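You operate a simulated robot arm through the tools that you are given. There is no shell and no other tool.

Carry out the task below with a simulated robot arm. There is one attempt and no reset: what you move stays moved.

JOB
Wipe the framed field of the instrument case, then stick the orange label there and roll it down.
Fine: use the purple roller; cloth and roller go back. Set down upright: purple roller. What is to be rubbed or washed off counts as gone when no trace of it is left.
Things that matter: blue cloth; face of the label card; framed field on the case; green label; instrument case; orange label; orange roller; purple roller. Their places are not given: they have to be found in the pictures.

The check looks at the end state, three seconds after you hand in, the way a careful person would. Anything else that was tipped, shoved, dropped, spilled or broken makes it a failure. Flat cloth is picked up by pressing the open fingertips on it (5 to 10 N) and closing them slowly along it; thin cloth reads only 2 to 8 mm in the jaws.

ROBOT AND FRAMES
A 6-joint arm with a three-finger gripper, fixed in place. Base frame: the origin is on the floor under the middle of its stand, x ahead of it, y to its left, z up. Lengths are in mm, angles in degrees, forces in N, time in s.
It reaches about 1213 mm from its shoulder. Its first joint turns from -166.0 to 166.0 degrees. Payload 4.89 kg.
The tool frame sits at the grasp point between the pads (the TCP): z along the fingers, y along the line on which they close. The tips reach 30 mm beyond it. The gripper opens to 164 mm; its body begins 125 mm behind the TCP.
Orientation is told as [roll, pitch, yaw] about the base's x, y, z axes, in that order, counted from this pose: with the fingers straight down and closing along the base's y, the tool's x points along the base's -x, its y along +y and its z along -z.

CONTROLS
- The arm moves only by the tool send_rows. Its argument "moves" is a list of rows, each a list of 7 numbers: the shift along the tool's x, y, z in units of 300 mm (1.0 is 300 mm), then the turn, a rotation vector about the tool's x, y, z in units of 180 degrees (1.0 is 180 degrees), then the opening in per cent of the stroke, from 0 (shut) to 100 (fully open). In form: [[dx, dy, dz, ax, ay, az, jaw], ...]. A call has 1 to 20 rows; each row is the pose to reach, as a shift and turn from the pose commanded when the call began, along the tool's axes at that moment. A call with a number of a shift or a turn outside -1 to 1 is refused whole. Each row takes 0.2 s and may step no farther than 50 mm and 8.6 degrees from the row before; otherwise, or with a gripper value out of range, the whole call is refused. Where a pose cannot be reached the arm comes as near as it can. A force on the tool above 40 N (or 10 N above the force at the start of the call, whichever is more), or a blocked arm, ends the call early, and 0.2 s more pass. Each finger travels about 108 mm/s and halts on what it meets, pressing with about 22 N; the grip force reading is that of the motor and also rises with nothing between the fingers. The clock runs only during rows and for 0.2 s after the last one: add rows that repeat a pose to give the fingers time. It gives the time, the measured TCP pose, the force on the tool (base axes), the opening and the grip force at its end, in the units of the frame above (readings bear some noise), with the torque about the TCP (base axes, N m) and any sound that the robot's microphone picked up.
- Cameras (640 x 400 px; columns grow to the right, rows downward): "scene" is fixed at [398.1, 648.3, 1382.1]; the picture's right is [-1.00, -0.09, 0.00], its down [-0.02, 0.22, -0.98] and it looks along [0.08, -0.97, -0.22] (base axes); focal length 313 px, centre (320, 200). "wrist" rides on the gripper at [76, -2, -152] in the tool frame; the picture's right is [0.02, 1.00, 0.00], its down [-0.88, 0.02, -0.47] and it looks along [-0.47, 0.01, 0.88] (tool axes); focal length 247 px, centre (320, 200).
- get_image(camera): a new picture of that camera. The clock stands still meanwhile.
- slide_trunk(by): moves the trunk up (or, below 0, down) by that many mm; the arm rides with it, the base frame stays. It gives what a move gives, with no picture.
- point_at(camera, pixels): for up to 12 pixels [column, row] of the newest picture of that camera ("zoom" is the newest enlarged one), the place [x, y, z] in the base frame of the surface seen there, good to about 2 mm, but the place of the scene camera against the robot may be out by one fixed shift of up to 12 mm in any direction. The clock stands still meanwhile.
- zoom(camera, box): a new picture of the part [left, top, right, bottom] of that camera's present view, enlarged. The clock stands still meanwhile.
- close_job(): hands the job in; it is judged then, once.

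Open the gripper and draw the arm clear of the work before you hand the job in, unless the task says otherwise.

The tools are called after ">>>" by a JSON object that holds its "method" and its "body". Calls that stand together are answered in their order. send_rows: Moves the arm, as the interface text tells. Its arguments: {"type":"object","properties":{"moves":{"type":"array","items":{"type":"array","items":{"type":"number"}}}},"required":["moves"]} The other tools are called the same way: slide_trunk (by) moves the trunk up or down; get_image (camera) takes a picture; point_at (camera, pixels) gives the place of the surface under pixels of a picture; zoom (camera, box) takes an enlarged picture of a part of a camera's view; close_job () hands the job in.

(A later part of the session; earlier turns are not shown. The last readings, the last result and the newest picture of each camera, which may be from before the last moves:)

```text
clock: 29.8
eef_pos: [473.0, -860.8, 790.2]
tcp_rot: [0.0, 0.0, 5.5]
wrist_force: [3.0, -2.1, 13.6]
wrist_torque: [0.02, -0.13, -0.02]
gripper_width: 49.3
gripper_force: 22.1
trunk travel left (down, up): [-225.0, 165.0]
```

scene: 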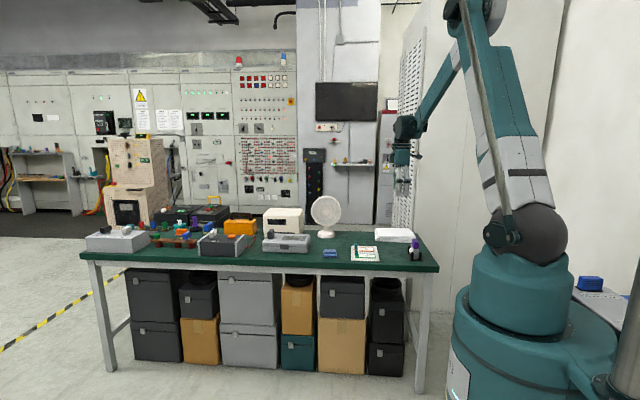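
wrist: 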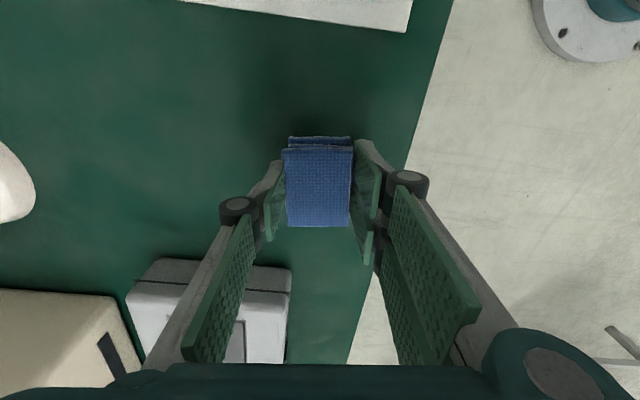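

Contact with the table: 13.6 N. I ease off about 0.8 mm, open slowly to let the cloth rest, and rise.

>>> {"method": "send_rows", "body": {"moves": [[0, 0, -0.0025, 0, 0, 0, 15], [0, 0, -0.0025, 0, 0, 0, 28], [0, 0, -0.0025, 0, 0, 0, 33], [0, 0, -0.0025, 0, 0, 0, 40], [0, 0, -0.0025, 0, 0, 0, 50], [0, 0, -0.0025, 0, 0, 0, 60], [0, 0, -0.0025, 0, 0, 0, 60], [0, 0, -0.1, 0, 0, 0, 60], [0, 0, -0.25, 0, 0, 0, 60], [0, 0, -0.4, 0, 0, 0, 60], [0, 0, -0.55, 0, 0, 0.0306, 60], [0, 0, -0.55, 0, 0, 0.0306, 60]]}}

>>> {"method": "get_image", "body": {"camera": "wrist"}}

>>> {"method": "zoom", "body": {"camera": "scene", "box": [250, 180, 410, 280]}}

```text
clock: 32.4
eef_pos: [472.5, -858.9, 955.9]
tcp_rot: [0.0, 0.0, -0.1]
wrist_force: [0.2, 0.2, 0.0]
wrist_torque: [-0.04, -0.01, -0.01]
gripper_width: 98.4
gripper_force: 0.2
trunk travel left (down, up): [-225.0, 165.0]
```

```text
taken
```

wrist: 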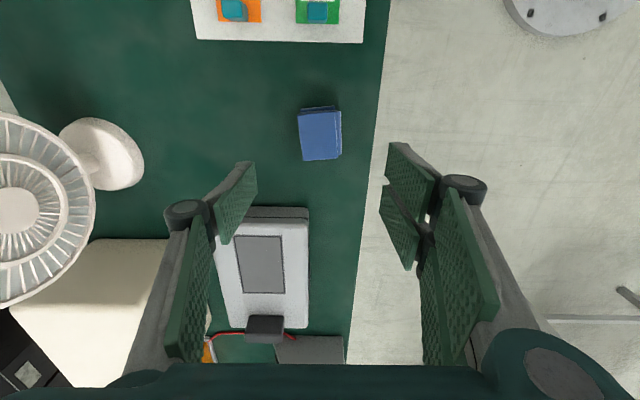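

```text
4.00 times, centred on (330, 230) of scene
```

zoom: 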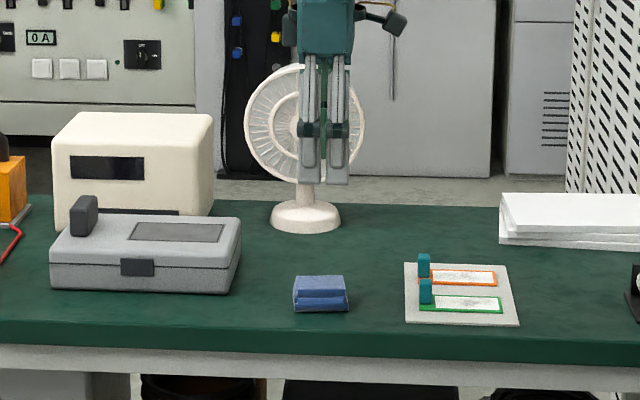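

The cloth is back in place and the field looks clean. I zoom in on both to verify position and cleanliness.

>>> {"method": "zoom", "body": {"camera": "wrist", "box": [200, 200, 328, 280]}}

>>> {"method": "zoom", "body": {"camera": "scene", "box": [260, 225, 324, 265]}}

>>> {"method": "zoom", "body": {"camera": "wrist", "box": [256, 95, 384, 175]}}

>>> {"method": "point_at", "body": {"camera": "zoom", "pixels": [[220, 95], [400, 85], [245, 315], [415, 310], [320, 200]]}}

```text
5.00 times, centred on (264, 240) of wrist
```

zoom: 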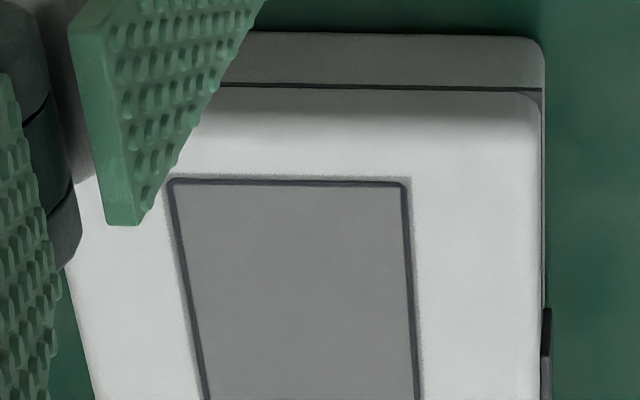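

```text
10.00 times, centred on (292, 245) of scene
```

zoom: 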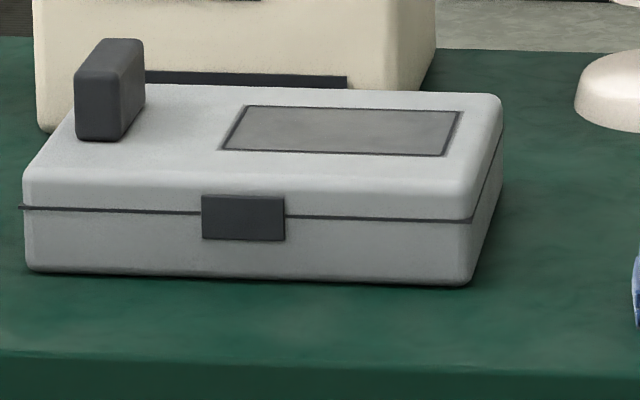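

```text
5.00 times, centred on (320, 135) of wrist
```

zoom: 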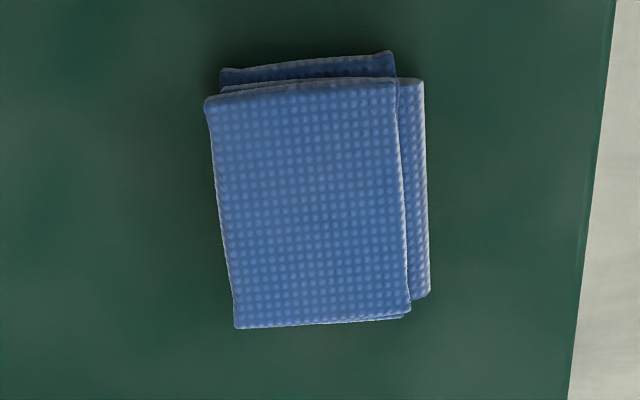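

```text
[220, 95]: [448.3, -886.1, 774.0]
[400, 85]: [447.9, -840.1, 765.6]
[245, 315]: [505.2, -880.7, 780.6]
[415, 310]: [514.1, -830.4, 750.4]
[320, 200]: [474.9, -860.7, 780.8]
```

The cloth is back where it was. I check the whole field at higher zoom for remaining traces.

>>> {"method": "zoom", "body": {"camera": "wrist", "box": [216, 225, 312, 300]}}

>>> {"method": "zoom", "body": {"camera": "scene", "box": [278, 232, 310, 252]}}

```text
5.33 times, centred on (264, 262) of wrist
```

zoom: 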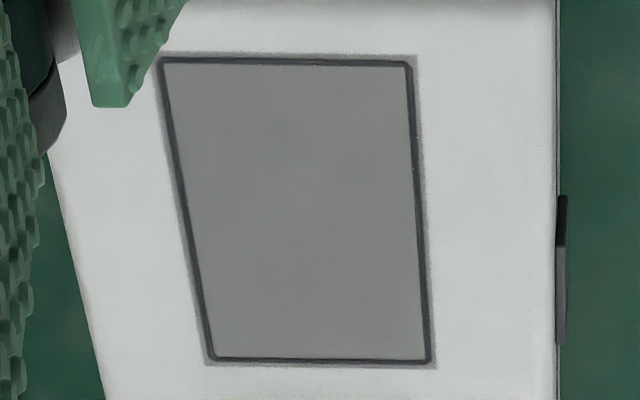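

```text
16.00 times, centred on (294, 242) of scene
```

zoom: 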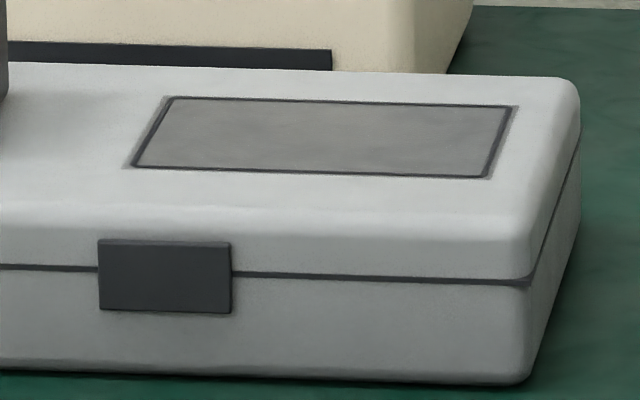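

The field is clean with no trace left. I re-measure the frame corners and the orange label's tab from above, to make the transfer exact.

>>> {"method": "zoom", "body": {"camera": "wrist", "box": [204, 224, 324, 299]}}

>>> {"method": "point_at", "body": {"camera": "zoom", "pixels": [[163, 65], [409, 68], [213, 361], [429, 363], [285, 215], [168, 70], [404, 73], [218, 353], [425, 355]]}}

```text
5.33 times, centred on (264, 262) of wrist
```

zoom: 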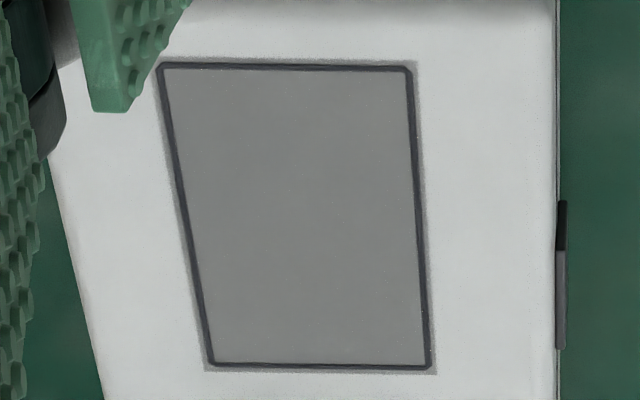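

```text
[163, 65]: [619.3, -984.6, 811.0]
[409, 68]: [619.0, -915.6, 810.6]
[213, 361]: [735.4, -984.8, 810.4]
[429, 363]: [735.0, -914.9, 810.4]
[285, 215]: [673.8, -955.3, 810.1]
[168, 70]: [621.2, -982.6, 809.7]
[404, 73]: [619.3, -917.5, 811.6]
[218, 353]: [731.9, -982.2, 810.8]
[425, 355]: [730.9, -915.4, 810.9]
```

The case has not moved: inner frame spans x≈620–734, y≈−983…−917. I move to a close view above the orange label.

>>> {"method": "send_rows", "body": {"moves": [[0.142, -0.052, 0, 0, 0, 0, 60], [0.284, -0.104, 0, 0, 0, 0, 60], [0.426, -0.157, 0.02, 0, 0, 0, 60], [0.568, -0.209, 0.05, 0, 0, 0, 60], [0.71, -0.261, 0.09, 0, 0, 0, 60], [0.852, -0.313, 0.12, 0, 0, 0, 60], [0.852, -0.313, 0.12, 0, 0, 0, 60]]}}

>>> {"method": "get_image", "body": {"camera": "wrist"}}

>>> {"method": "zoom", "body": {"camera": "wrist", "box": [240, 150, 400, 250]}}

>>> {"method": "point_at", "body": {"camera": "zoom", "pixels": [[320, 200]]}}

```text
clock: 34.0
eef_pos: [217.7, -952.8, 918.4]
tcp_rot: [-0.1, 0.0, -0.1]
wrist_force: [-1.1, -1.0, -0.5]
wrist_torque: [0.06, -0.06, 0.03]
gripper_width: 98.4
gripper_force: 0.1
trunk travel left (down, up): [-225.0, 165.0]
```

```text
taken
```

wrist: 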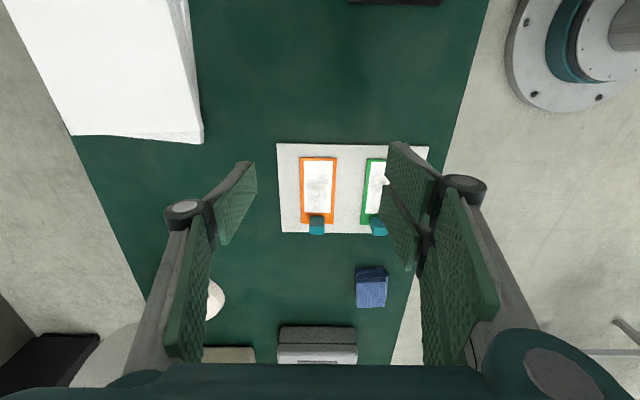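

```text
4.00 times, centred on (320, 200) of wrist
```

zoom: 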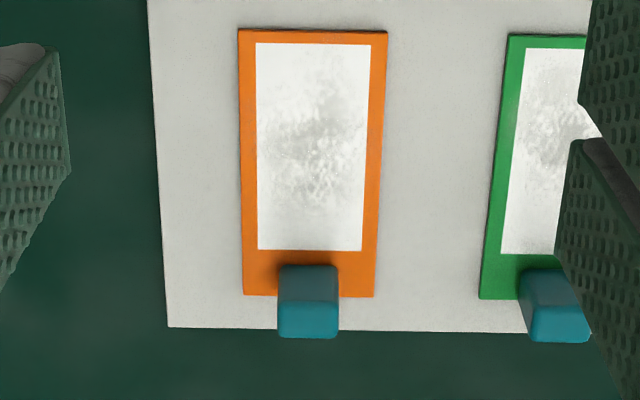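

```text
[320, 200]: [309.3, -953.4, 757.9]
```

The orange label and its tab are clearly seen. I measure label corners and tab faces.

>>> {"method": "point_at", "body": {"camera": "zoom", "pixels": [[241, 33], [384, 36], [247, 293], [371, 295], [312, 270], [312, 290], [312, 305], [312, 318], [312, 332], [284, 318], [333, 318], [200, 300]]}}

>>> {"method": "point_at", "body": {"camera": "zoom", "pixels": [[289, 268], [332, 268], [282, 301], [336, 301], [281, 334], [334, 334], [258, 46], [370, 46], [259, 248], [361, 249], [250, 285], [368, 285]]}}

```text
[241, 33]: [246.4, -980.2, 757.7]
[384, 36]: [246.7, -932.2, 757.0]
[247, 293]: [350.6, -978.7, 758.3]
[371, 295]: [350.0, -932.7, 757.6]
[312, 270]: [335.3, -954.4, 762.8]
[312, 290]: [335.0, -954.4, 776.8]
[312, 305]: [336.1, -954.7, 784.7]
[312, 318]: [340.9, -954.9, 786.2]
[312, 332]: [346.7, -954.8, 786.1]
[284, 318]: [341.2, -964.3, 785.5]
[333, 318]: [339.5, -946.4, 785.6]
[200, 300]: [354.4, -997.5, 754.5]
```

```text
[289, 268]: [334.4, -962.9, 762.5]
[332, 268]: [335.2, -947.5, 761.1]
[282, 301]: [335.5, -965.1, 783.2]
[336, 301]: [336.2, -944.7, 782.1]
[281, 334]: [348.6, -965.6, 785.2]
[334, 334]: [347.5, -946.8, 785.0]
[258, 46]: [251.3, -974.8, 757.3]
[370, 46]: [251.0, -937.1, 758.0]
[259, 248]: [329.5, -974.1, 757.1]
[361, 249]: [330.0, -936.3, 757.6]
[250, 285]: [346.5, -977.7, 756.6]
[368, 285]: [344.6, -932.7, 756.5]
```

The tab spans x 335–348, y −965…−946, top z≈786. I narrow the fingers to about 57 mm and go above the tab at (341.7,−955.5).

>>> {"method": "send_rows", "body": {"moves": [[-0.138, -0.003, 0, 0, 0, 0, 50], [-0.276, -0.006, 0, 0, 0, 0, 40], [-0.413, -0.009, 0, 0, 0, 0, 35], [-0.413, -0.009, 0.1, 0, 0, 0, 35], [-0.413, -0.009, 0.227, 0, 0, 0, 35], [-0.413, -0.009, 0.3, 0, 0, 0, 35], [-0.413, -0.009, 0.3, 0, 0, 0, 35]]}}

>>> {"method": "get_image", "body": {"camera": "wrist"}}

>>> {"method": "zoom", "body": {"camera": "scene", "box": [325, 215, 405, 265]}}

```text
clock: 35.6
eef_pos: [342.5, -956.5, 828.7]
tcp_rot: [0.0, 0.0, -0.1]
wrist_force: [0.4, -0.1, -0.3]
wrist_torque: [0.07, 0.0, -0.01]
gripper_width: 57.3
gripper_force: 0.1
trunk travel left (down, up): [-225.0, 165.0]
```

```text
taken
```

wrist: 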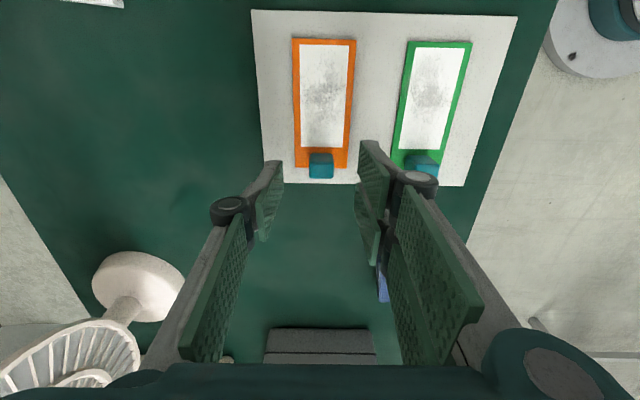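

```text
8.00 times, centred on (365, 240) of scene
```

zoom: 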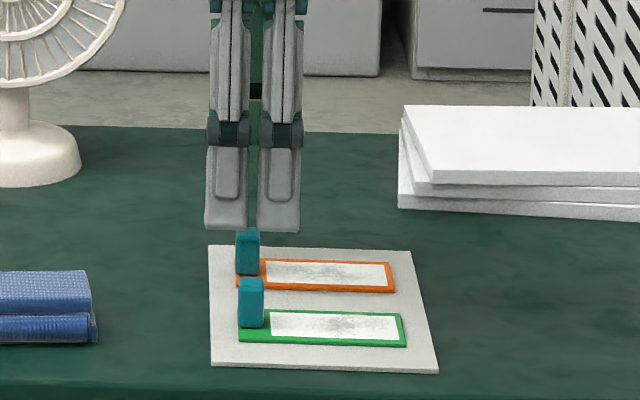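

The finger gap lines up with the tab in x. I lower to TCP z≈793 (tips about 5 mm above the label face) and check for contact.

>>> {"method": "send_rows", "body": {"moves": [[0, 0.002, 0.05, 0, 0, 0, 35], [0, 0.002, 0.09, 0, 0, 0, 35], [0, 0.002, 0.11, 0, 0, 0, 35], [0, 0.002, 0.119, 0, 0, 0, 35], [0, 0.002, 0.119, 0, 0, 0, 35]]}}

>>> {"method": "get_image", "body": {"camera": "wrist"}}

>>> {"method": "zoom", "body": {"camera": "scene", "box": [325, 215, 405, 265]}}

```text
clock: 36.8
eef_pos: [341.7, -955.8, 793.3]
tcp_rot: [0.1, -0.1, -0.1]
wrist_force: [0.1, -0.1, 0.1]
wrist_torque: [0.03, -0.01, -0.02]
gripper_width: 57.4
gripper_force: 0.2
trunk travel left (down, up): [-225.0, 165.0]
```

```text
taken
```

wrist: 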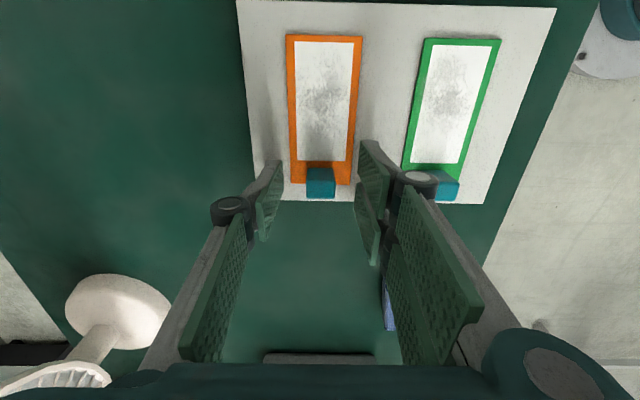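

```text
8.00 times, centred on (365, 240) of scene
```

zoom: 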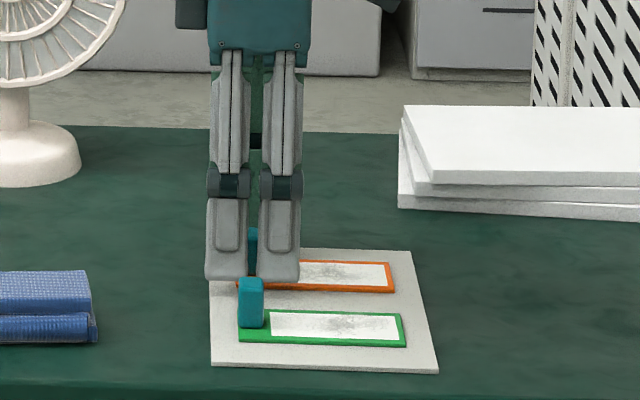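

The tab sits centred between fingers, the green tab clear in front. I close slowly onto the tab.

>>> {"method": "send_rows", "body": {"moves": [[0, 0, 0, 0, 0, 0, 28], [0, 0, 0, 0, 0, 0, 22], [0, 0, 0, 0, 0, 0, 17], [0, 0, 0, 0, 0, 0, 14], [0, 0, 0, 0, 0, 0, 12], [0, 0, 0, 0, 0, 0, 10], [0, 0, 0, 0, 0, 0, 8], [0, 0, 0, 0, 0, 0, 5], [0, 0, 0, 0, 0, 0, 2], [0, 0, 0, 0, 0, 0, 2]]}}

>>> {"method": "get_image", "body": {"camera": "wrist"}}

>>> {"method": "zoom", "body": {"camera": "scene", "box": [325, 215, 405, 265]}}

```text
clock: 39.0
eef_pos: [343.0, -955.7, 793.7]
tcp_rot: [0.0, 0.0, 0.0]
wrist_force: [0.6, 0.5, -0.1]
wrist_torque: [0.01, -0.02, 0.0]
gripper_width: 21.0
gripper_force: 21.9
trunk travel left (down, up): [-225.0, 165.0]
```

```text
taken
```

wrist: 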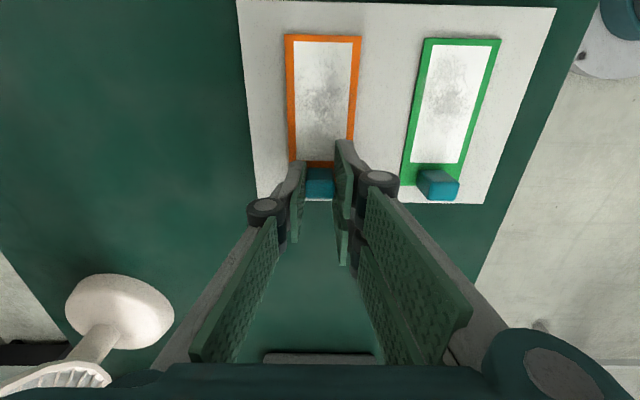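

```text
8.00 times, centred on (365, 240) of scene
```

zoom: 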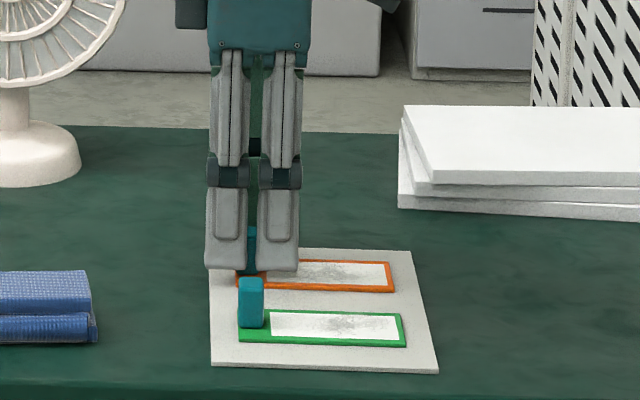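

The tab is held at 21.0 mm. I begin to peel with small upward steps, reading the force.

>>> {"method": "send_rows", "body": {"moves": [[0, 0, -0.003, 0, 0, 0, 2], [0, 0, -0.006, 0, 0, 0, 2], [0, 0, -0.01, 0, 0, 0, 2], [0, 0, -0.01, 0, 0, 0, 2]]}}

>>> {"method": "zoom", "body": {"camera": "scene", "box": [325, 215, 405, 265]}}

>>> {"method": "get_image", "body": {"camera": "wrist"}}

```text
clock: 40.0
eef_pos: [341.9, -955.2, 795.5]
tcp_rot: [0.0, -0.2, 0.0]
wrist_force: [-0.1, -0.1, -0.4]
wrist_torque: [0.03, 0.01, -0.02]
gripper_width: 20.7
gripper_force: 22.4
trunk travel left (down, up): [-225.0, 165.0]
```

```text
8.00 times, centred on (365, 240) of scene
```

zoom: 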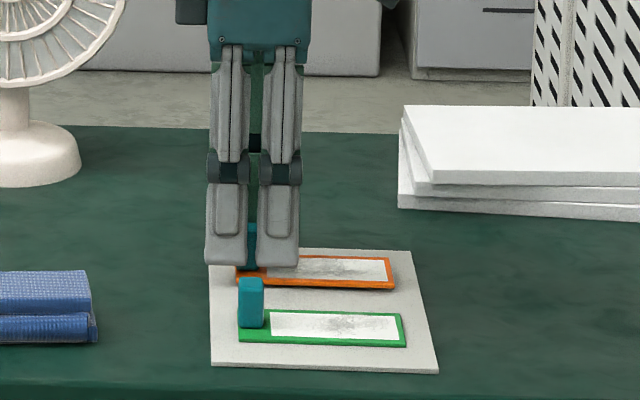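

```text
taken
```

wrist: 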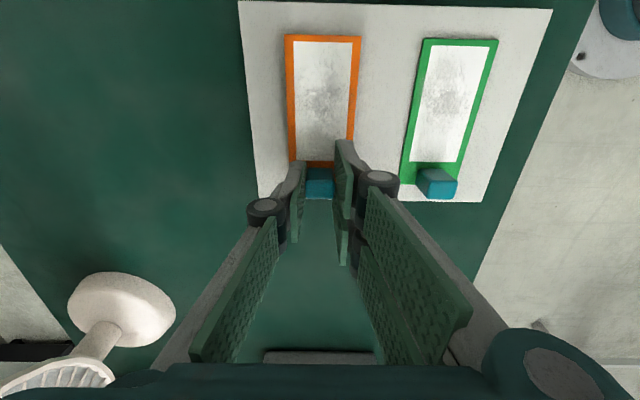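

The label comes off the card as a flat piece with no resistance. I lift about 100 mm and inspect how it hangs.

>>> {"method": "send_rows", "body": {"moves": [[0, 0, -0.02, 0, 0, 0, 2], [0, 0, -0.05, 0, 0, 0, 2], [0, 0, -0.1, 0, 0, 0, 2], [0, 0, -0.18, 0, 0, 0, 2], [0, 0, -0.27, 0, 0, 0, 2], [0, 0, -0.35, 0, 0, 0, 2], [0, 0, -0.35, 0, 0, 0, 2]]}}

>>> {"method": "zoom", "body": {"camera": "scene", "box": [325, 195, 421, 255]}}

>>> {"method": "get_image", "body": {"camera": "wrist"}}

>>> {"method": "zoom", "body": {"camera": "wrist", "box": [250, 20, 410, 220]}}

```text
clock: 41.6
eef_pos: [342.8, -955.3, 902.5]
tcp_rot: [0.0, 0.0, -0.2]
wrist_force: [-0.1, 0.2, 1.3]
wrist_torque: [-0.04, -0.01, -0.02]
gripper_width: 20.7
gripper_force: 21.7
trunk travel left (down, up): [-225.0, 165.0]
```

```text
6.67 times, centred on (373, 225) of scene
```

zoom: 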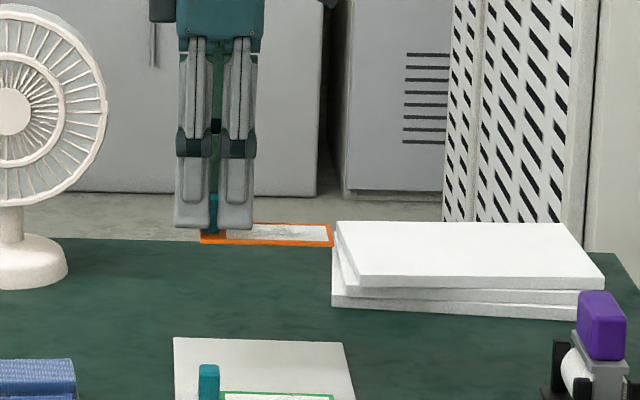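

```text
taken
```

wrist: 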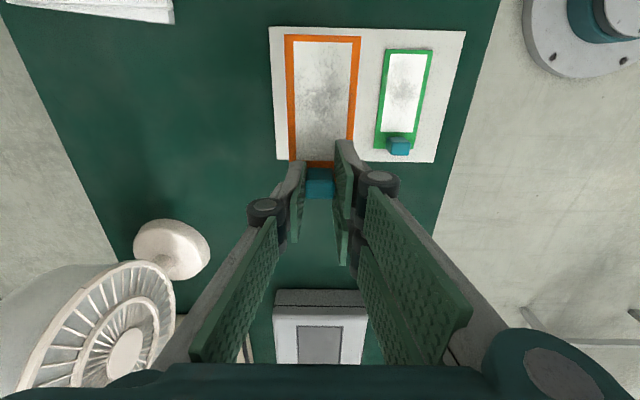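

```text
2.00 times, centred on (330, 120) of wrist
```

zoom: 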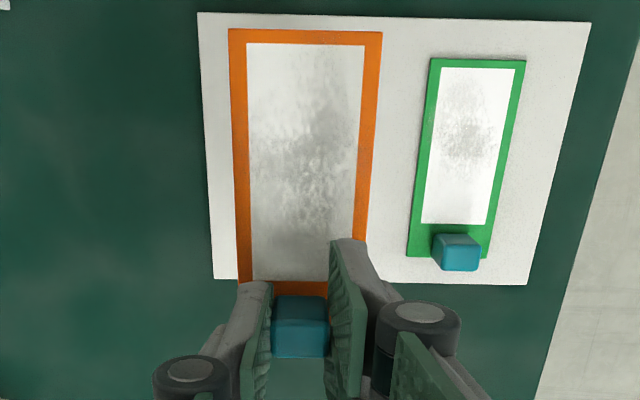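

The label stays flat in the grip. I measure its held corners for alignment relative to the TCP.

>>> {"method": "zoom", "body": {"camera": "wrist", "box": [240, 25, 400, 125]}}

>>> {"method": "point_at", "body": {"camera": "zoom", "pixels": [[184, 48], [478, 52], [190, 200], [470, 200], [194, 380], [460, 380], [330, 45], [320, 200], [200, 300], [464, 300]]}}

>>> {"method": "point_at", "body": {"camera": "wrist", "pixels": [[308, 164], [328, 164], [318, 172], [318, 185], [318, 195], [310, 190], [328, 190]]}}

```text
4.00 times, centred on (320, 75) of wrist
```

zoom: 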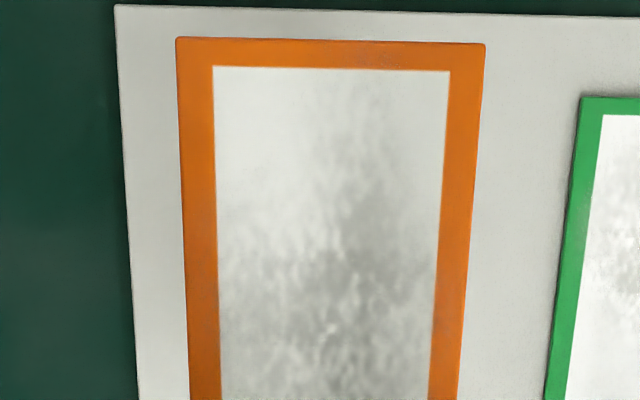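

```text
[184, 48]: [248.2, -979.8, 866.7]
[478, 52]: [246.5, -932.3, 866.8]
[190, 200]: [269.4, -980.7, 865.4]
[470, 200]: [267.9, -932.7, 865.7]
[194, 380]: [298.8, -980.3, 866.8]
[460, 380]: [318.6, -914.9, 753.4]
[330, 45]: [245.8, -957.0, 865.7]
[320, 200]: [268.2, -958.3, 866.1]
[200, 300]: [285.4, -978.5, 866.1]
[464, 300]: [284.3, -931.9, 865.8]
```

```text
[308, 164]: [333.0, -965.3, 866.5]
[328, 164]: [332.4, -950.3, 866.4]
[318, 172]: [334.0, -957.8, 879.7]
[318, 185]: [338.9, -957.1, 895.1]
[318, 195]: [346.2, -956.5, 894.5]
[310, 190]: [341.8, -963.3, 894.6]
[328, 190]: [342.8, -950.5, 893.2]
```

The label is level and square: its centre is 44.5 mm toward −x from the TCP. I carry it at height toward the case, first half.

>>> {"method": "send_rows", "body": {"moves": [[-0.15, 0.002, 0, 0, 0, 0, 2], [-0.3, 0.005, 0, 0, 0, 0, 2], [-0.45, 0.008, 0, 0, 0, 0, 2], [-0.6, 0.01, 0, 0, 0, 0, 2], [-0.75, 0.014, 0, 0, 0, 0, 2], [-0.9, 0.018, 0, 0, 0, 0, 2], [-0.98, 0.02, 0, 0, 0, 0, 2], [-0.98, 0.02, 0, 0, 0, 0, 2]]}}

```text
clock: 43.4
eef_pos: [636.0, -951.0, 901.8]
tcp_rot: [0.0, 0.0, 0.0]
wrist_force: [0.5, 0.4, -0.8]
wrist_torque: [0.01, 0.07, -0.01]
gripper_width: 20.6
gripper_force: 22.3
trunk travel left (down, up): [-225.0, 165.0]
```

The arm is at x≈636. I finish to x≈721.5 and lower to about 20 mm above contact to check alignment with the frame.

>>> {"method": "send_rows", "body": {"moves": [[-0.14, 0.001, 0, 0, 0, 0, 2], [-0.2837, 0.001, 0, 0, 0, 0, 2], [-0.2837, 0.001, 0.05, 0, 0, 0, 2], [-0.2837, 0.001, 0.107, 0, 0, 0, 2], [-0.2837, 0.001, 0.107, 0, 0, 0, 2]]}}

>>> {"method": "get_image", "body": {"camera": "wrist"}}

>>> {"method": "zoom", "body": {"camera": "wrist", "box": [220, 20, 420, 145]}}

>>> {"method": "zoom", "body": {"camera": "scene", "box": [260, 210, 340, 260]}}

```text
clock: 44.6
eef_pos: [719.4, -949.4, 869.3]
tcp_rot: [0.0, 0.0, -0.1]
wrist_force: [0.4, 0.2, -0.7]
wrist_torque: [0.05, 0.04, 0.02]
gripper_width: 20.6
gripper_force: 21.8
trunk travel left (down, up): [-225.0, 165.0]
```

```text
taken
```

wrist: 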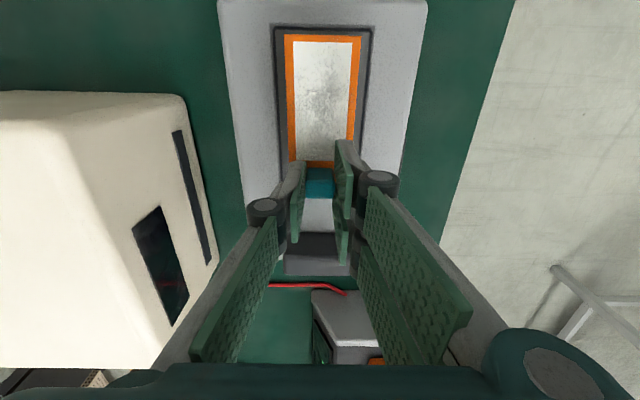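

```text
3.20 times, centred on (320, 82) of wrist
```

zoom: 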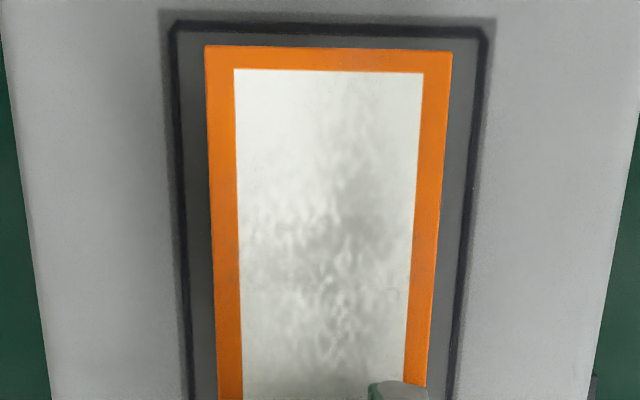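

```text
8.00 times, centred on (300, 235) of scene
```

zoom: 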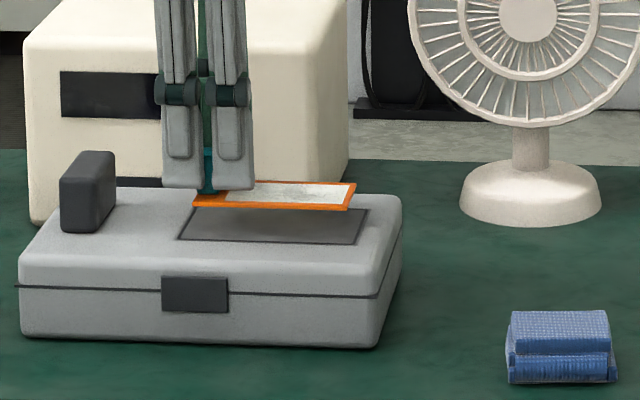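

The label hovers over the frame. I measure the label's edges against the frame's edges from this view.

>>> {"method": "zoom", "body": {"camera": "wrist", "box": [220, 20, 420, 145]}}

>>> {"method": "point_at", "body": {"camera": "zoom", "pixels": [[330, 52], [209, 52], [448, 56], [212, 200], [438, 200], [218, 370], [330, 30], [177, 32], [484, 36], [182, 200], [468, 200], [330, 38]]}}

>>> {"method": "point_at", "body": {"camera": "wrist", "pixels": [[300, 240], [340, 240], [280, 190], [362, 200], [285, 200]]}}

```text
3.20 times, centred on (320, 82) of wrist
```

zoom: 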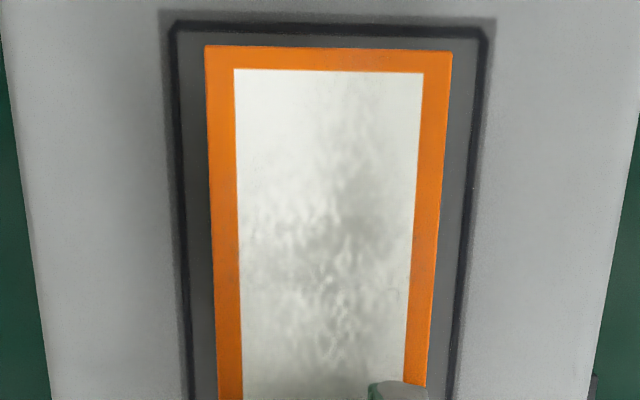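

```text
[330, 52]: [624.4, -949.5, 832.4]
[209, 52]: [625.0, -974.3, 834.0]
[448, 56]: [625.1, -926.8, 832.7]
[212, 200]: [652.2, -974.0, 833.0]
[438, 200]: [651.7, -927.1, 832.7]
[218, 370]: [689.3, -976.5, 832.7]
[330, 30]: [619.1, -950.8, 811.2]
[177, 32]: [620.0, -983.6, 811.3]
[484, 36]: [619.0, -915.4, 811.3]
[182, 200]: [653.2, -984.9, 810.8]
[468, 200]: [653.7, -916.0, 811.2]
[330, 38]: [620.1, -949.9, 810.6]
```

```text
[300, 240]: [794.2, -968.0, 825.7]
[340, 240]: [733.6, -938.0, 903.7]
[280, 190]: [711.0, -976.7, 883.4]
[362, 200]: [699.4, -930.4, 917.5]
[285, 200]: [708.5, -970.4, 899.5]
```

The label needs about +1.2 mm in x and +0.5 mm in y to be centred. I apply that and lower 16 mm, then feel for contact.

>>> {"method": "send_rows", "body": {"moves": [[-0.004, 0.0017, 0.02, 0, 0, 0, 2], [-0.004, 0.0017, 0.04, 0, 0, 0, 2], [-0.004, 0.0017, 0.053, 0, 0, 0, 2], [-0.004, 0.0017, 0.053, 0, 0, 0, 2]]}}

>>> {"method": "send_rows", "body": {"moves": [[0, 0, 0.003, 0, 0, 0, 2], [0, 0, 0.003, 0, 0, 0, 2]]}}

>>> {"method": "get_image", "body": {"camera": "wrist"}}

```text
clock: 45.6
eef_pos: [721.9, -949.5, 852.3]
tcp_rot: [-0.1, 0.0, 0.0]
wrist_force: [-0.4, -0.2, -0.4]
wrist_torque: [0.0, 0.0, 0.03]
gripper_width: 20.6
gripper_force: 22.7
trunk travel left (down, up): [-225.0, 165.0]
```

```text
clock: 46.2
eef_pos: [723.0, -949.2, 852.5]
tcp_rot: [0.0, -0.1, 0.0]
wrist_force: [-0.2, 0.1, -0.4]
wrist_torque: [-0.02, 0.01, -0.03]
gripper_width: 20.9
gripper_force: 21.9
trunk travel left (down, up): [-225.0, 165.0]
```

```text
taken
```

wrist: 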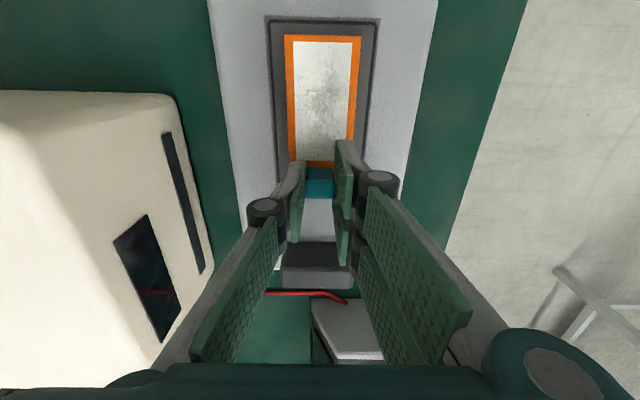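

Before touching down, I check the label-to-frame margins once more with the label nearly at the surface.

>>> {"method": "zoom", "body": {"camera": "wrist", "box": [240, 10, 400, 110]}}

>>> {"method": "point_at", "body": {"camera": "zoom", "pixels": [[330, 105], [182, 110], [480, 112], [190, 250], [465, 250], [330, 52], [124, 60], [545, 62], [128, 250], [525, 250]]}}

>>> {"method": "zoom", "body": {"camera": "scene", "box": [272, 222, 320, 252]}}

```text
4.00 times, centred on (320, 60) of wrist
```

zoom: 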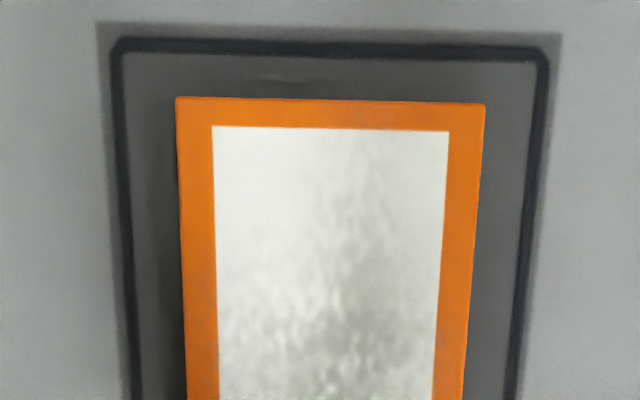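

```text
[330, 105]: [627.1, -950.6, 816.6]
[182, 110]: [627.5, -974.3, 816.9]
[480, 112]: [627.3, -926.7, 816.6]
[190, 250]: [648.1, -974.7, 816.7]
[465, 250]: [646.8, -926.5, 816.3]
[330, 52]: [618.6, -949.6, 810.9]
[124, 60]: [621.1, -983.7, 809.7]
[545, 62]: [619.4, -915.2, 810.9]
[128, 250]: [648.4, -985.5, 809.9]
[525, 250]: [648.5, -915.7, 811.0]
```

```text
13.33 times, centred on (296, 237) of scene
```

zoom: 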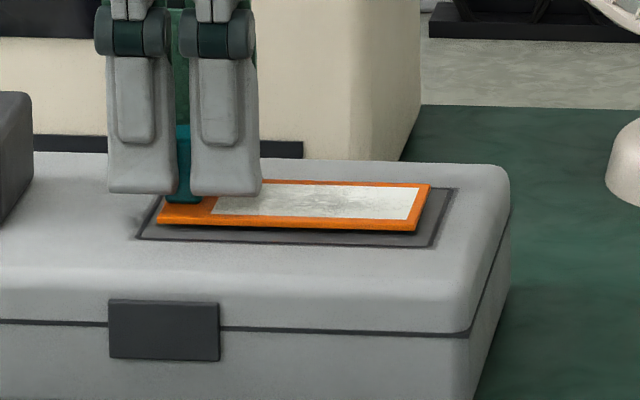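

Margins are even within about 1 mm. I nudge −0.7 mm in x and continue down in 1 mm steps until the label touches.

>>> {"method": "send_rows", "body": {"moves": [[0.0023, 0.001, 0.003, 0, 0, 0, 2], [0.0023, 0.001, 0.005, 0, 0, 0, 2], [0.0023, 0.001, 0.005, 0, 0, 0, 2]]}}

>>> {"method": "send_rows", "body": {"moves": [[0, 0, 0.003, 0, 0, 0, 2], [0, 0, 0.003, 0, 0, 0, 2]]}}

```text
clock: 47.0
eef_pos: [721.1, -949.5, 851.2]
tcp_rot: [0.0, -0.1, -0.1]
wrist_force: [-0.6, -0.5, -0.1]
wrist_torque: [0.0, 0.0, -0.05]
gripper_width: 21.1
gripper_force: 21.5
trunk travel left (down, up): [-225.0, 165.0]
```

```text
clock: 47.6
eef_pos: [720.8, -949.1, 850.0]
tcp_rot: [0.0, 0.1, 0.0]
wrist_force: [-0.5, 0.2, -0.5]
wrist_torque: [0.05, -0.02, 0.0]
gripper_width: 20.9
gripper_force: 21.6
trunk travel left (down, up): [-225.0, 165.0]
```

No contact force yet at z≈850. I continue in sub-millimetre steps.

>>> {"method": "send_rows", "body": {"moves": [[0, 0, 0.003, 0, 0, 0, 2], [0, 0, 0.003, 0, 0, 0, 2]]}}

>>> {"method": "send_rows", "body": {"moves": [[0, 0, 0.0025, 0, 0, 0, 2], [0, 0, 0.0025, 0, 0, 0, 2]]}}

```text
clock: 48.2
eef_pos: [721.5, -948.8, 849.5]
tcp_rot: [0.0, 0.0, 0.0]
wrist_force: [0.2, -0.6, 2.1]
wrist_torque: [0.01, 0.1, -0.01]
gripper_width: 21.0
gripper_force: 22.0
trunk travel left (down, up): [-225.0, 165.0]
```

```text
clock: 48.8
eef_pos: [721.2, -949.7, 849.0]
tcp_rot: [0.1, 0.1, -0.1]
wrist_force: [-0.7, -1.0, 7.6]
wrist_torque: [0.04, 0.22, 0.01]
gripper_width: 20.7
gripper_force: 21.9
trunk travel left (down, up): [-225.0, 165.0]
```

Contact: 7.6 N, spread along the label. I press slightly more to set the adhesive, then look.

>>> {"method": "send_rows", "body": {"moves": [[0, 0, 0.0017, 0, 0, 0, 2], [0, 0, 0.0017, 0, 0, 0, 2], [0, 0, 0.0017, 0, 0, 0, 2]]}}

>>> {"method": "get_image", "body": {"camera": "wrist"}}

>>> {"method": "zoom", "body": {"camera": "scene", "box": [272, 222, 320, 252]}}

```text
clock: 49.6
eef_pos: [721.2, -949.2, 848.3]
tcp_rot: [0.0, 0.0, 0.1]
wrist_force: [0.7, -0.2, 12.0]
wrist_torque: [-0.01, 0.11, 0.0]
gripper_width: 20.9
gripper_force: 22.1
trunk travel left (down, up): [-225.0, 165.0]
```

```text
taken
```

wrist: 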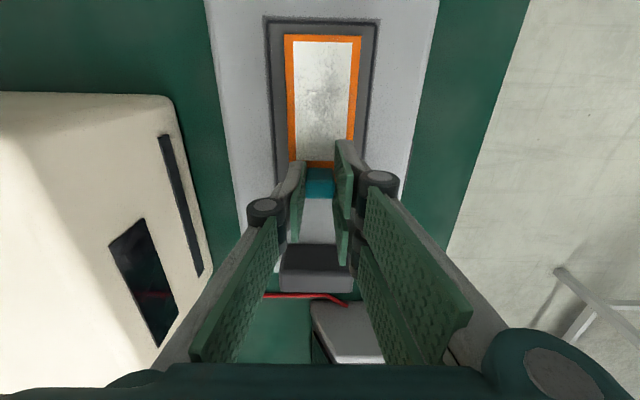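

```text
13.33 times, centred on (296, 237) of scene
```

zoom: 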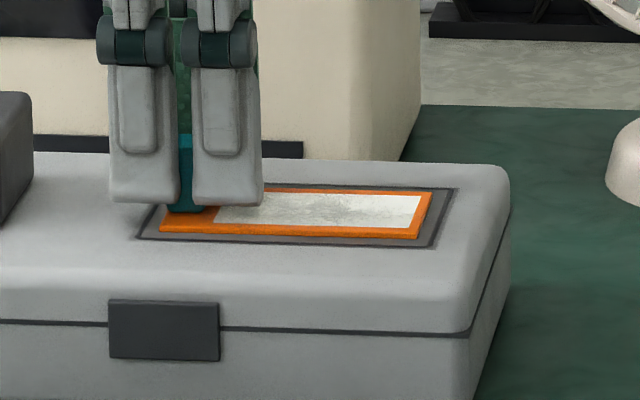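

The label lies flat, evenly inside the frame. I ease the press a little, open the fingers to about 57 mm and rise.

>>> {"method": "send_rows", "body": {"moves": [[0, 0, -0.0015, 0, 0, 0, 2], [0, 0, -0.0015, 0, 0, 0, 14], [0, 0, -0.0015, 0, 0, 0, 20], [0, 0, -0.0015, 0, 0, 0, 28], [0, 0, -0.0015, 0, 0, 0, 35], [0, 0, -0.0015, 0, 0, 0, 35], [0, 0, -0.05, 0, 0, 0, 35], [0, 0, -0.15, 0, 0, 0, 35], [0, 0, -0.28, 0, 0, 0, 35], [0.1, 0, -0.4, 0, 0, 0, 35], [0.25, 0, -0.45, 0, 0, 0, 35], [0.4, 0, -0.45, 0, 0, 0, 35], [0.5, 0, -0.45, 0, 0, 0, 35], [0.5, 0, -0.45, 0, 0, 0, 35]]}}

>>> {"method": "get_image", "body": {"camera": "wrist"}}

>>> {"method": "zoom", "body": {"camera": "scene", "box": [272, 222, 320, 252]}}

```text
clock: 52.6
eef_pos: [570.7, -947.8, 984.3]
tcp_rot: [0.0, 0.0, -0.1]
wrist_force: [-0.6, -0.6, 0.7]
wrist_torque: [0.0, -0.09, 0.02]
gripper_width: 57.3
gripper_force: 0.0
trunk travel left (down, up): [-225.0, 165.0]
```

```text
taken
```

wrist: 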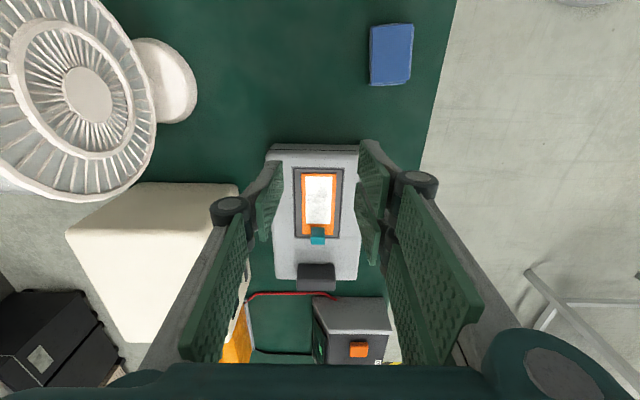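

```text
13.33 times, centred on (296, 237) of scene
```

zoom: 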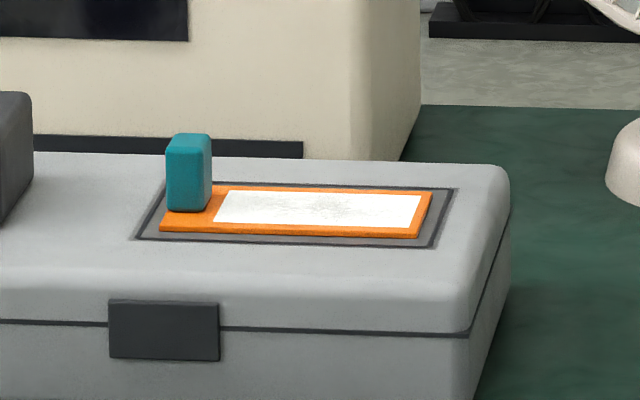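

The label is on, within the frame. I measure it to confirm centring and flatness.

>>> {"method": "zoom", "body": {"camera": "wrist", "box": [270, 150, 366, 250]}}

>>> {"method": "point_at", "body": {"camera": "wrist", "pixels": [[301.5, 174], [337.5, 174], [305, 234], [336, 234], [319, 200], [294, 169], [343, 169], [296, 238], [341, 237]]}}

```text
4.00 times, centred on (318, 200) of wrist
```

zoom: 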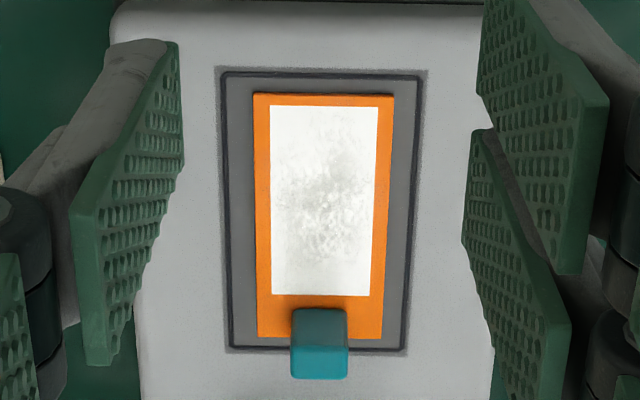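

```text
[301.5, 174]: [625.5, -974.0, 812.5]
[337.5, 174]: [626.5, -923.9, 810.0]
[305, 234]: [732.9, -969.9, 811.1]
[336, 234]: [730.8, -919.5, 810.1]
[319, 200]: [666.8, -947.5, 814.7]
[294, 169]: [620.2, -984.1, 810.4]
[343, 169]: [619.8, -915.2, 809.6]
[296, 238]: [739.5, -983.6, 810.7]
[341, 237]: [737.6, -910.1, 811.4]
```

I point at exact corners in the zoomed view.

>>> {"method": "point_at", "body": {"camera": "zoom", "pixels": [[256, 96], [391, 99], [260, 335], [380, 336], [323, 200], [222, 73], [421, 77], [231, 346], [404, 347], [264, 200], [384, 200]]}}

```text
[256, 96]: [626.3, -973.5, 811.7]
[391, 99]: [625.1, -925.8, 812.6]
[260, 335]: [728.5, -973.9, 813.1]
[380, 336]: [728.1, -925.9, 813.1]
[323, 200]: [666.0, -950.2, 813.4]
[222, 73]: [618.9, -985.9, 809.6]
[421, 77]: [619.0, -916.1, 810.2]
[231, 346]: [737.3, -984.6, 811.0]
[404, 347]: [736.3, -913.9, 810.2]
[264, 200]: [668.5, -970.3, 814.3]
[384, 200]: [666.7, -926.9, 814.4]
```

The label is centred within about 1 mm and flat (top z≈813). Next I travel toward the roller at (48,−880) for a close look.

>>> {"method": "send_rows", "body": {"moves": [[0.16, 0.02, 0, 0, 0, 0, 50], [0.32, 0.04, 0, 0, 0, 0, 60], [0.48, 0.06, 0, 0, 0, 0, 60], [0.64, 0.08, 0, 0, 0, 0, 60], [0.8, 0.1, 0, 0, 0, 0, 60], [0.96, 0.12, 0, 0, 0, 0, 60], [0.96, 0.12, 0, 0, 0, 0, 60]]}}

>>> {"method": "send_rows", "body": {"moves": [[0.16, 0.02, 0, 0, 0, 0, 60], [0.32, 0.04, 0, 0, 0, 0, 60], [0.48, 0.06, 0, 0, 0, 0, 60], [0.64, 0.08, 0, 0, 0, 0, 60], [0.8, 0.1, 0, 0, 0, 0, 60], [0.96, 0.106, 0, 0, 0, 0, 60], [0.96, 0.106, 0, 0, 0, 0, 60]]}}

>>> {"method": "get_image", "body": {"camera": "wrist"}}

>>> {"method": "zoom", "body": {"camera": "scene", "box": [370, 205, 466, 265]}}

```text
clock: 54.2
eef_pos: [281.7, -912.7, 984.0]
tcp_rot: [-0.1, -0.1, -0.1]
wrist_force: [-0.8, -0.3, 0.3]
wrist_torque: [-0.05, -0.03, 0.01]
gripper_width: 98.2
gripper_force: 0.0
trunk travel left (down, up): [-225.0, 165.0]
```

```text
clock: 55.8
eef_pos: [-6.4, -881.3, 983.6]
tcp_rot: [0.0, 0.0, 0.0]
wrist_force: [-0.4, 0.5, 0.4]
wrist_torque: [0.0, -0.06, 0.02]
gripper_width: 98.7
gripper_force: 0.1
trunk travel left (down, up): [-225.0, 165.0]
```

```text
taken
```

wrist: 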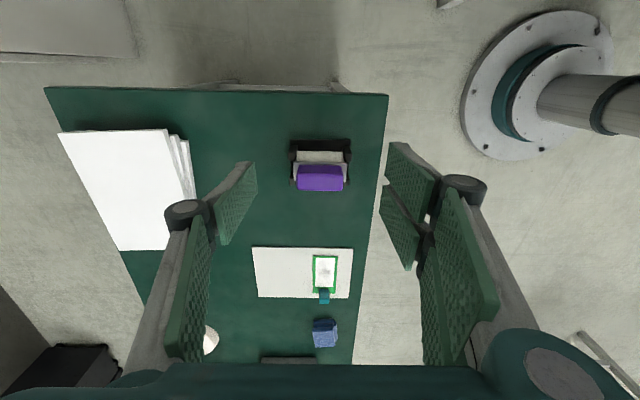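

```text
6.67 times, centred on (418, 235) of scene
```

zoom: 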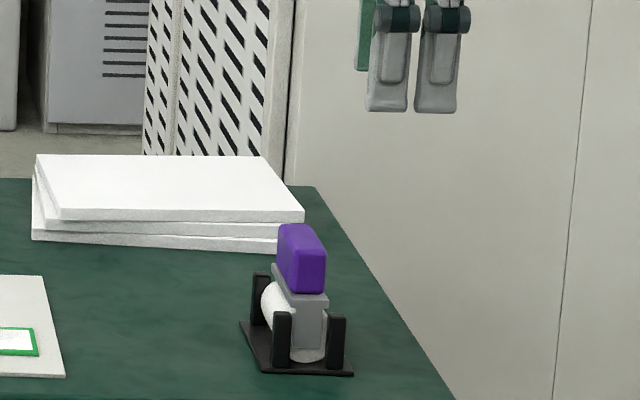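

>>> {"method": "zoom", "body": {"camera": "wrist", "box": [272, 130, 368, 200]}}

>>> {"method": "zoom", "body": {"camera": "scene", "box": [394, 230, 442, 266]}}

```text
5.71 times, centred on (320, 165) of wrist
```

zoom: 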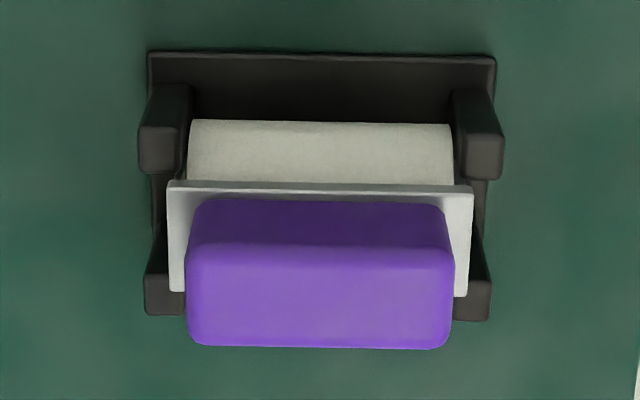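

```text
11.11 times, centred on (418, 248) of scene
```

zoom: 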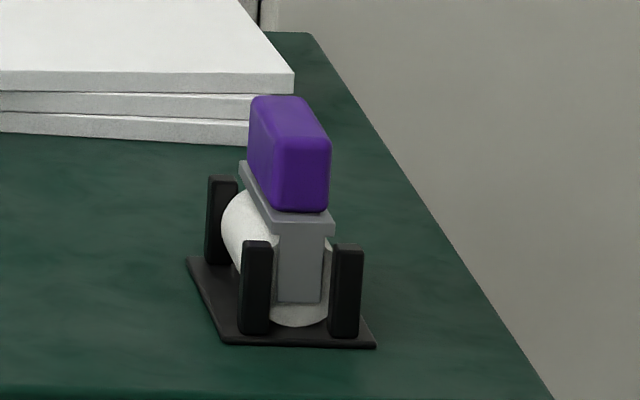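

The roller stands on its cradle: the white cylinder lies along y, with the purple handle above. I measure the handle, plate, posts and cylinder.

>>> {"method": "zoom", "body": {"camera": "wrist", "box": [272, 135, 368, 195]}}

>>> {"method": "point_at", "body": {"camera": "zoom", "pixels": [[190, 260], [450, 260], [195, 365], [450, 365], [320, 310], [320, 225], [176, 300], [465, 300], [320, 130], [320, 165], [160, 140], [480, 145]]}}

>>> {"method": "point_at", "body": {"camera": "zoom", "pixels": [[320, 205], [200, 240], [440, 240], [320, 270], [320, 375], [165, 320], [475, 325], [320, 60], [155, 30], [490, 35], [320, 110], [320, 190]]}}

```text
6.67 times, centred on (320, 165) of wrist
```

zoom: 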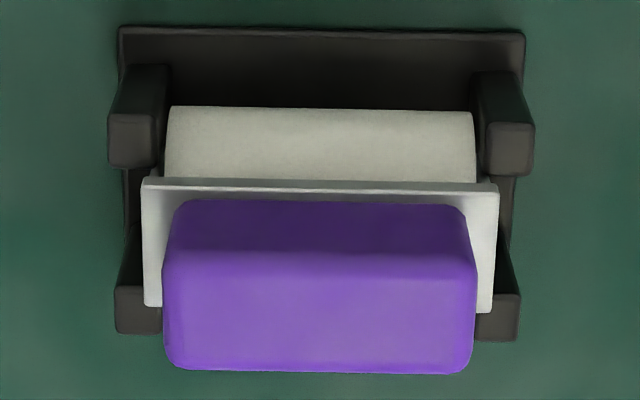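

```text
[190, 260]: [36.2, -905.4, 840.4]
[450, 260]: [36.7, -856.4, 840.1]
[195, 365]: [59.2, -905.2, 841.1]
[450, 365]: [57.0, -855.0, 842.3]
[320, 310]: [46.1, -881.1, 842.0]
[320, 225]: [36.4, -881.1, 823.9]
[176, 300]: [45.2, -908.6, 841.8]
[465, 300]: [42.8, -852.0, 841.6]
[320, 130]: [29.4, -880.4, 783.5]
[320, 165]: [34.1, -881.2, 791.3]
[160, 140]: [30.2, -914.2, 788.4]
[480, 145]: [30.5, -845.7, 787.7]
```

```text
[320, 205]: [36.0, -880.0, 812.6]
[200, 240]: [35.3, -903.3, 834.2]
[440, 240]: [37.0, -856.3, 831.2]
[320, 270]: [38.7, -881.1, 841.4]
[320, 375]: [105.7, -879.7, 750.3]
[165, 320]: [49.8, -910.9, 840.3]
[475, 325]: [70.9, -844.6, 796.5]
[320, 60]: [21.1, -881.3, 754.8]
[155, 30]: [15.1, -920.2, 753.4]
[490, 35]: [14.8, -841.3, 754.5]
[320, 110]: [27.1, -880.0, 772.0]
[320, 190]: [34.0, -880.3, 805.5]
```

I measure the cylinder's ends to get its length relative to the label width.

>>> {"method": "point_at", "body": {"camera": "zoom", "pixels": [[172, 130], [470, 132], [168, 165], [472, 168], [146, 195], [495, 200], [147, 300], [488, 305], [113, 130], [528, 135], [120, 310], [515, 320]]}}

```text
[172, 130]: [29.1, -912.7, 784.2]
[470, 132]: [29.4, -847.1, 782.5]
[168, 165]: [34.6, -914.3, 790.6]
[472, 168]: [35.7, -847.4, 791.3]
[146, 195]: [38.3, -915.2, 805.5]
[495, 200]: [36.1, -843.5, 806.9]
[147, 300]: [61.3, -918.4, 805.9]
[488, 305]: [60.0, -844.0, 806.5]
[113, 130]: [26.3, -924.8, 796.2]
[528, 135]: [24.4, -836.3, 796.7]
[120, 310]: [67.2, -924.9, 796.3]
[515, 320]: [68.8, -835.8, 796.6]
```

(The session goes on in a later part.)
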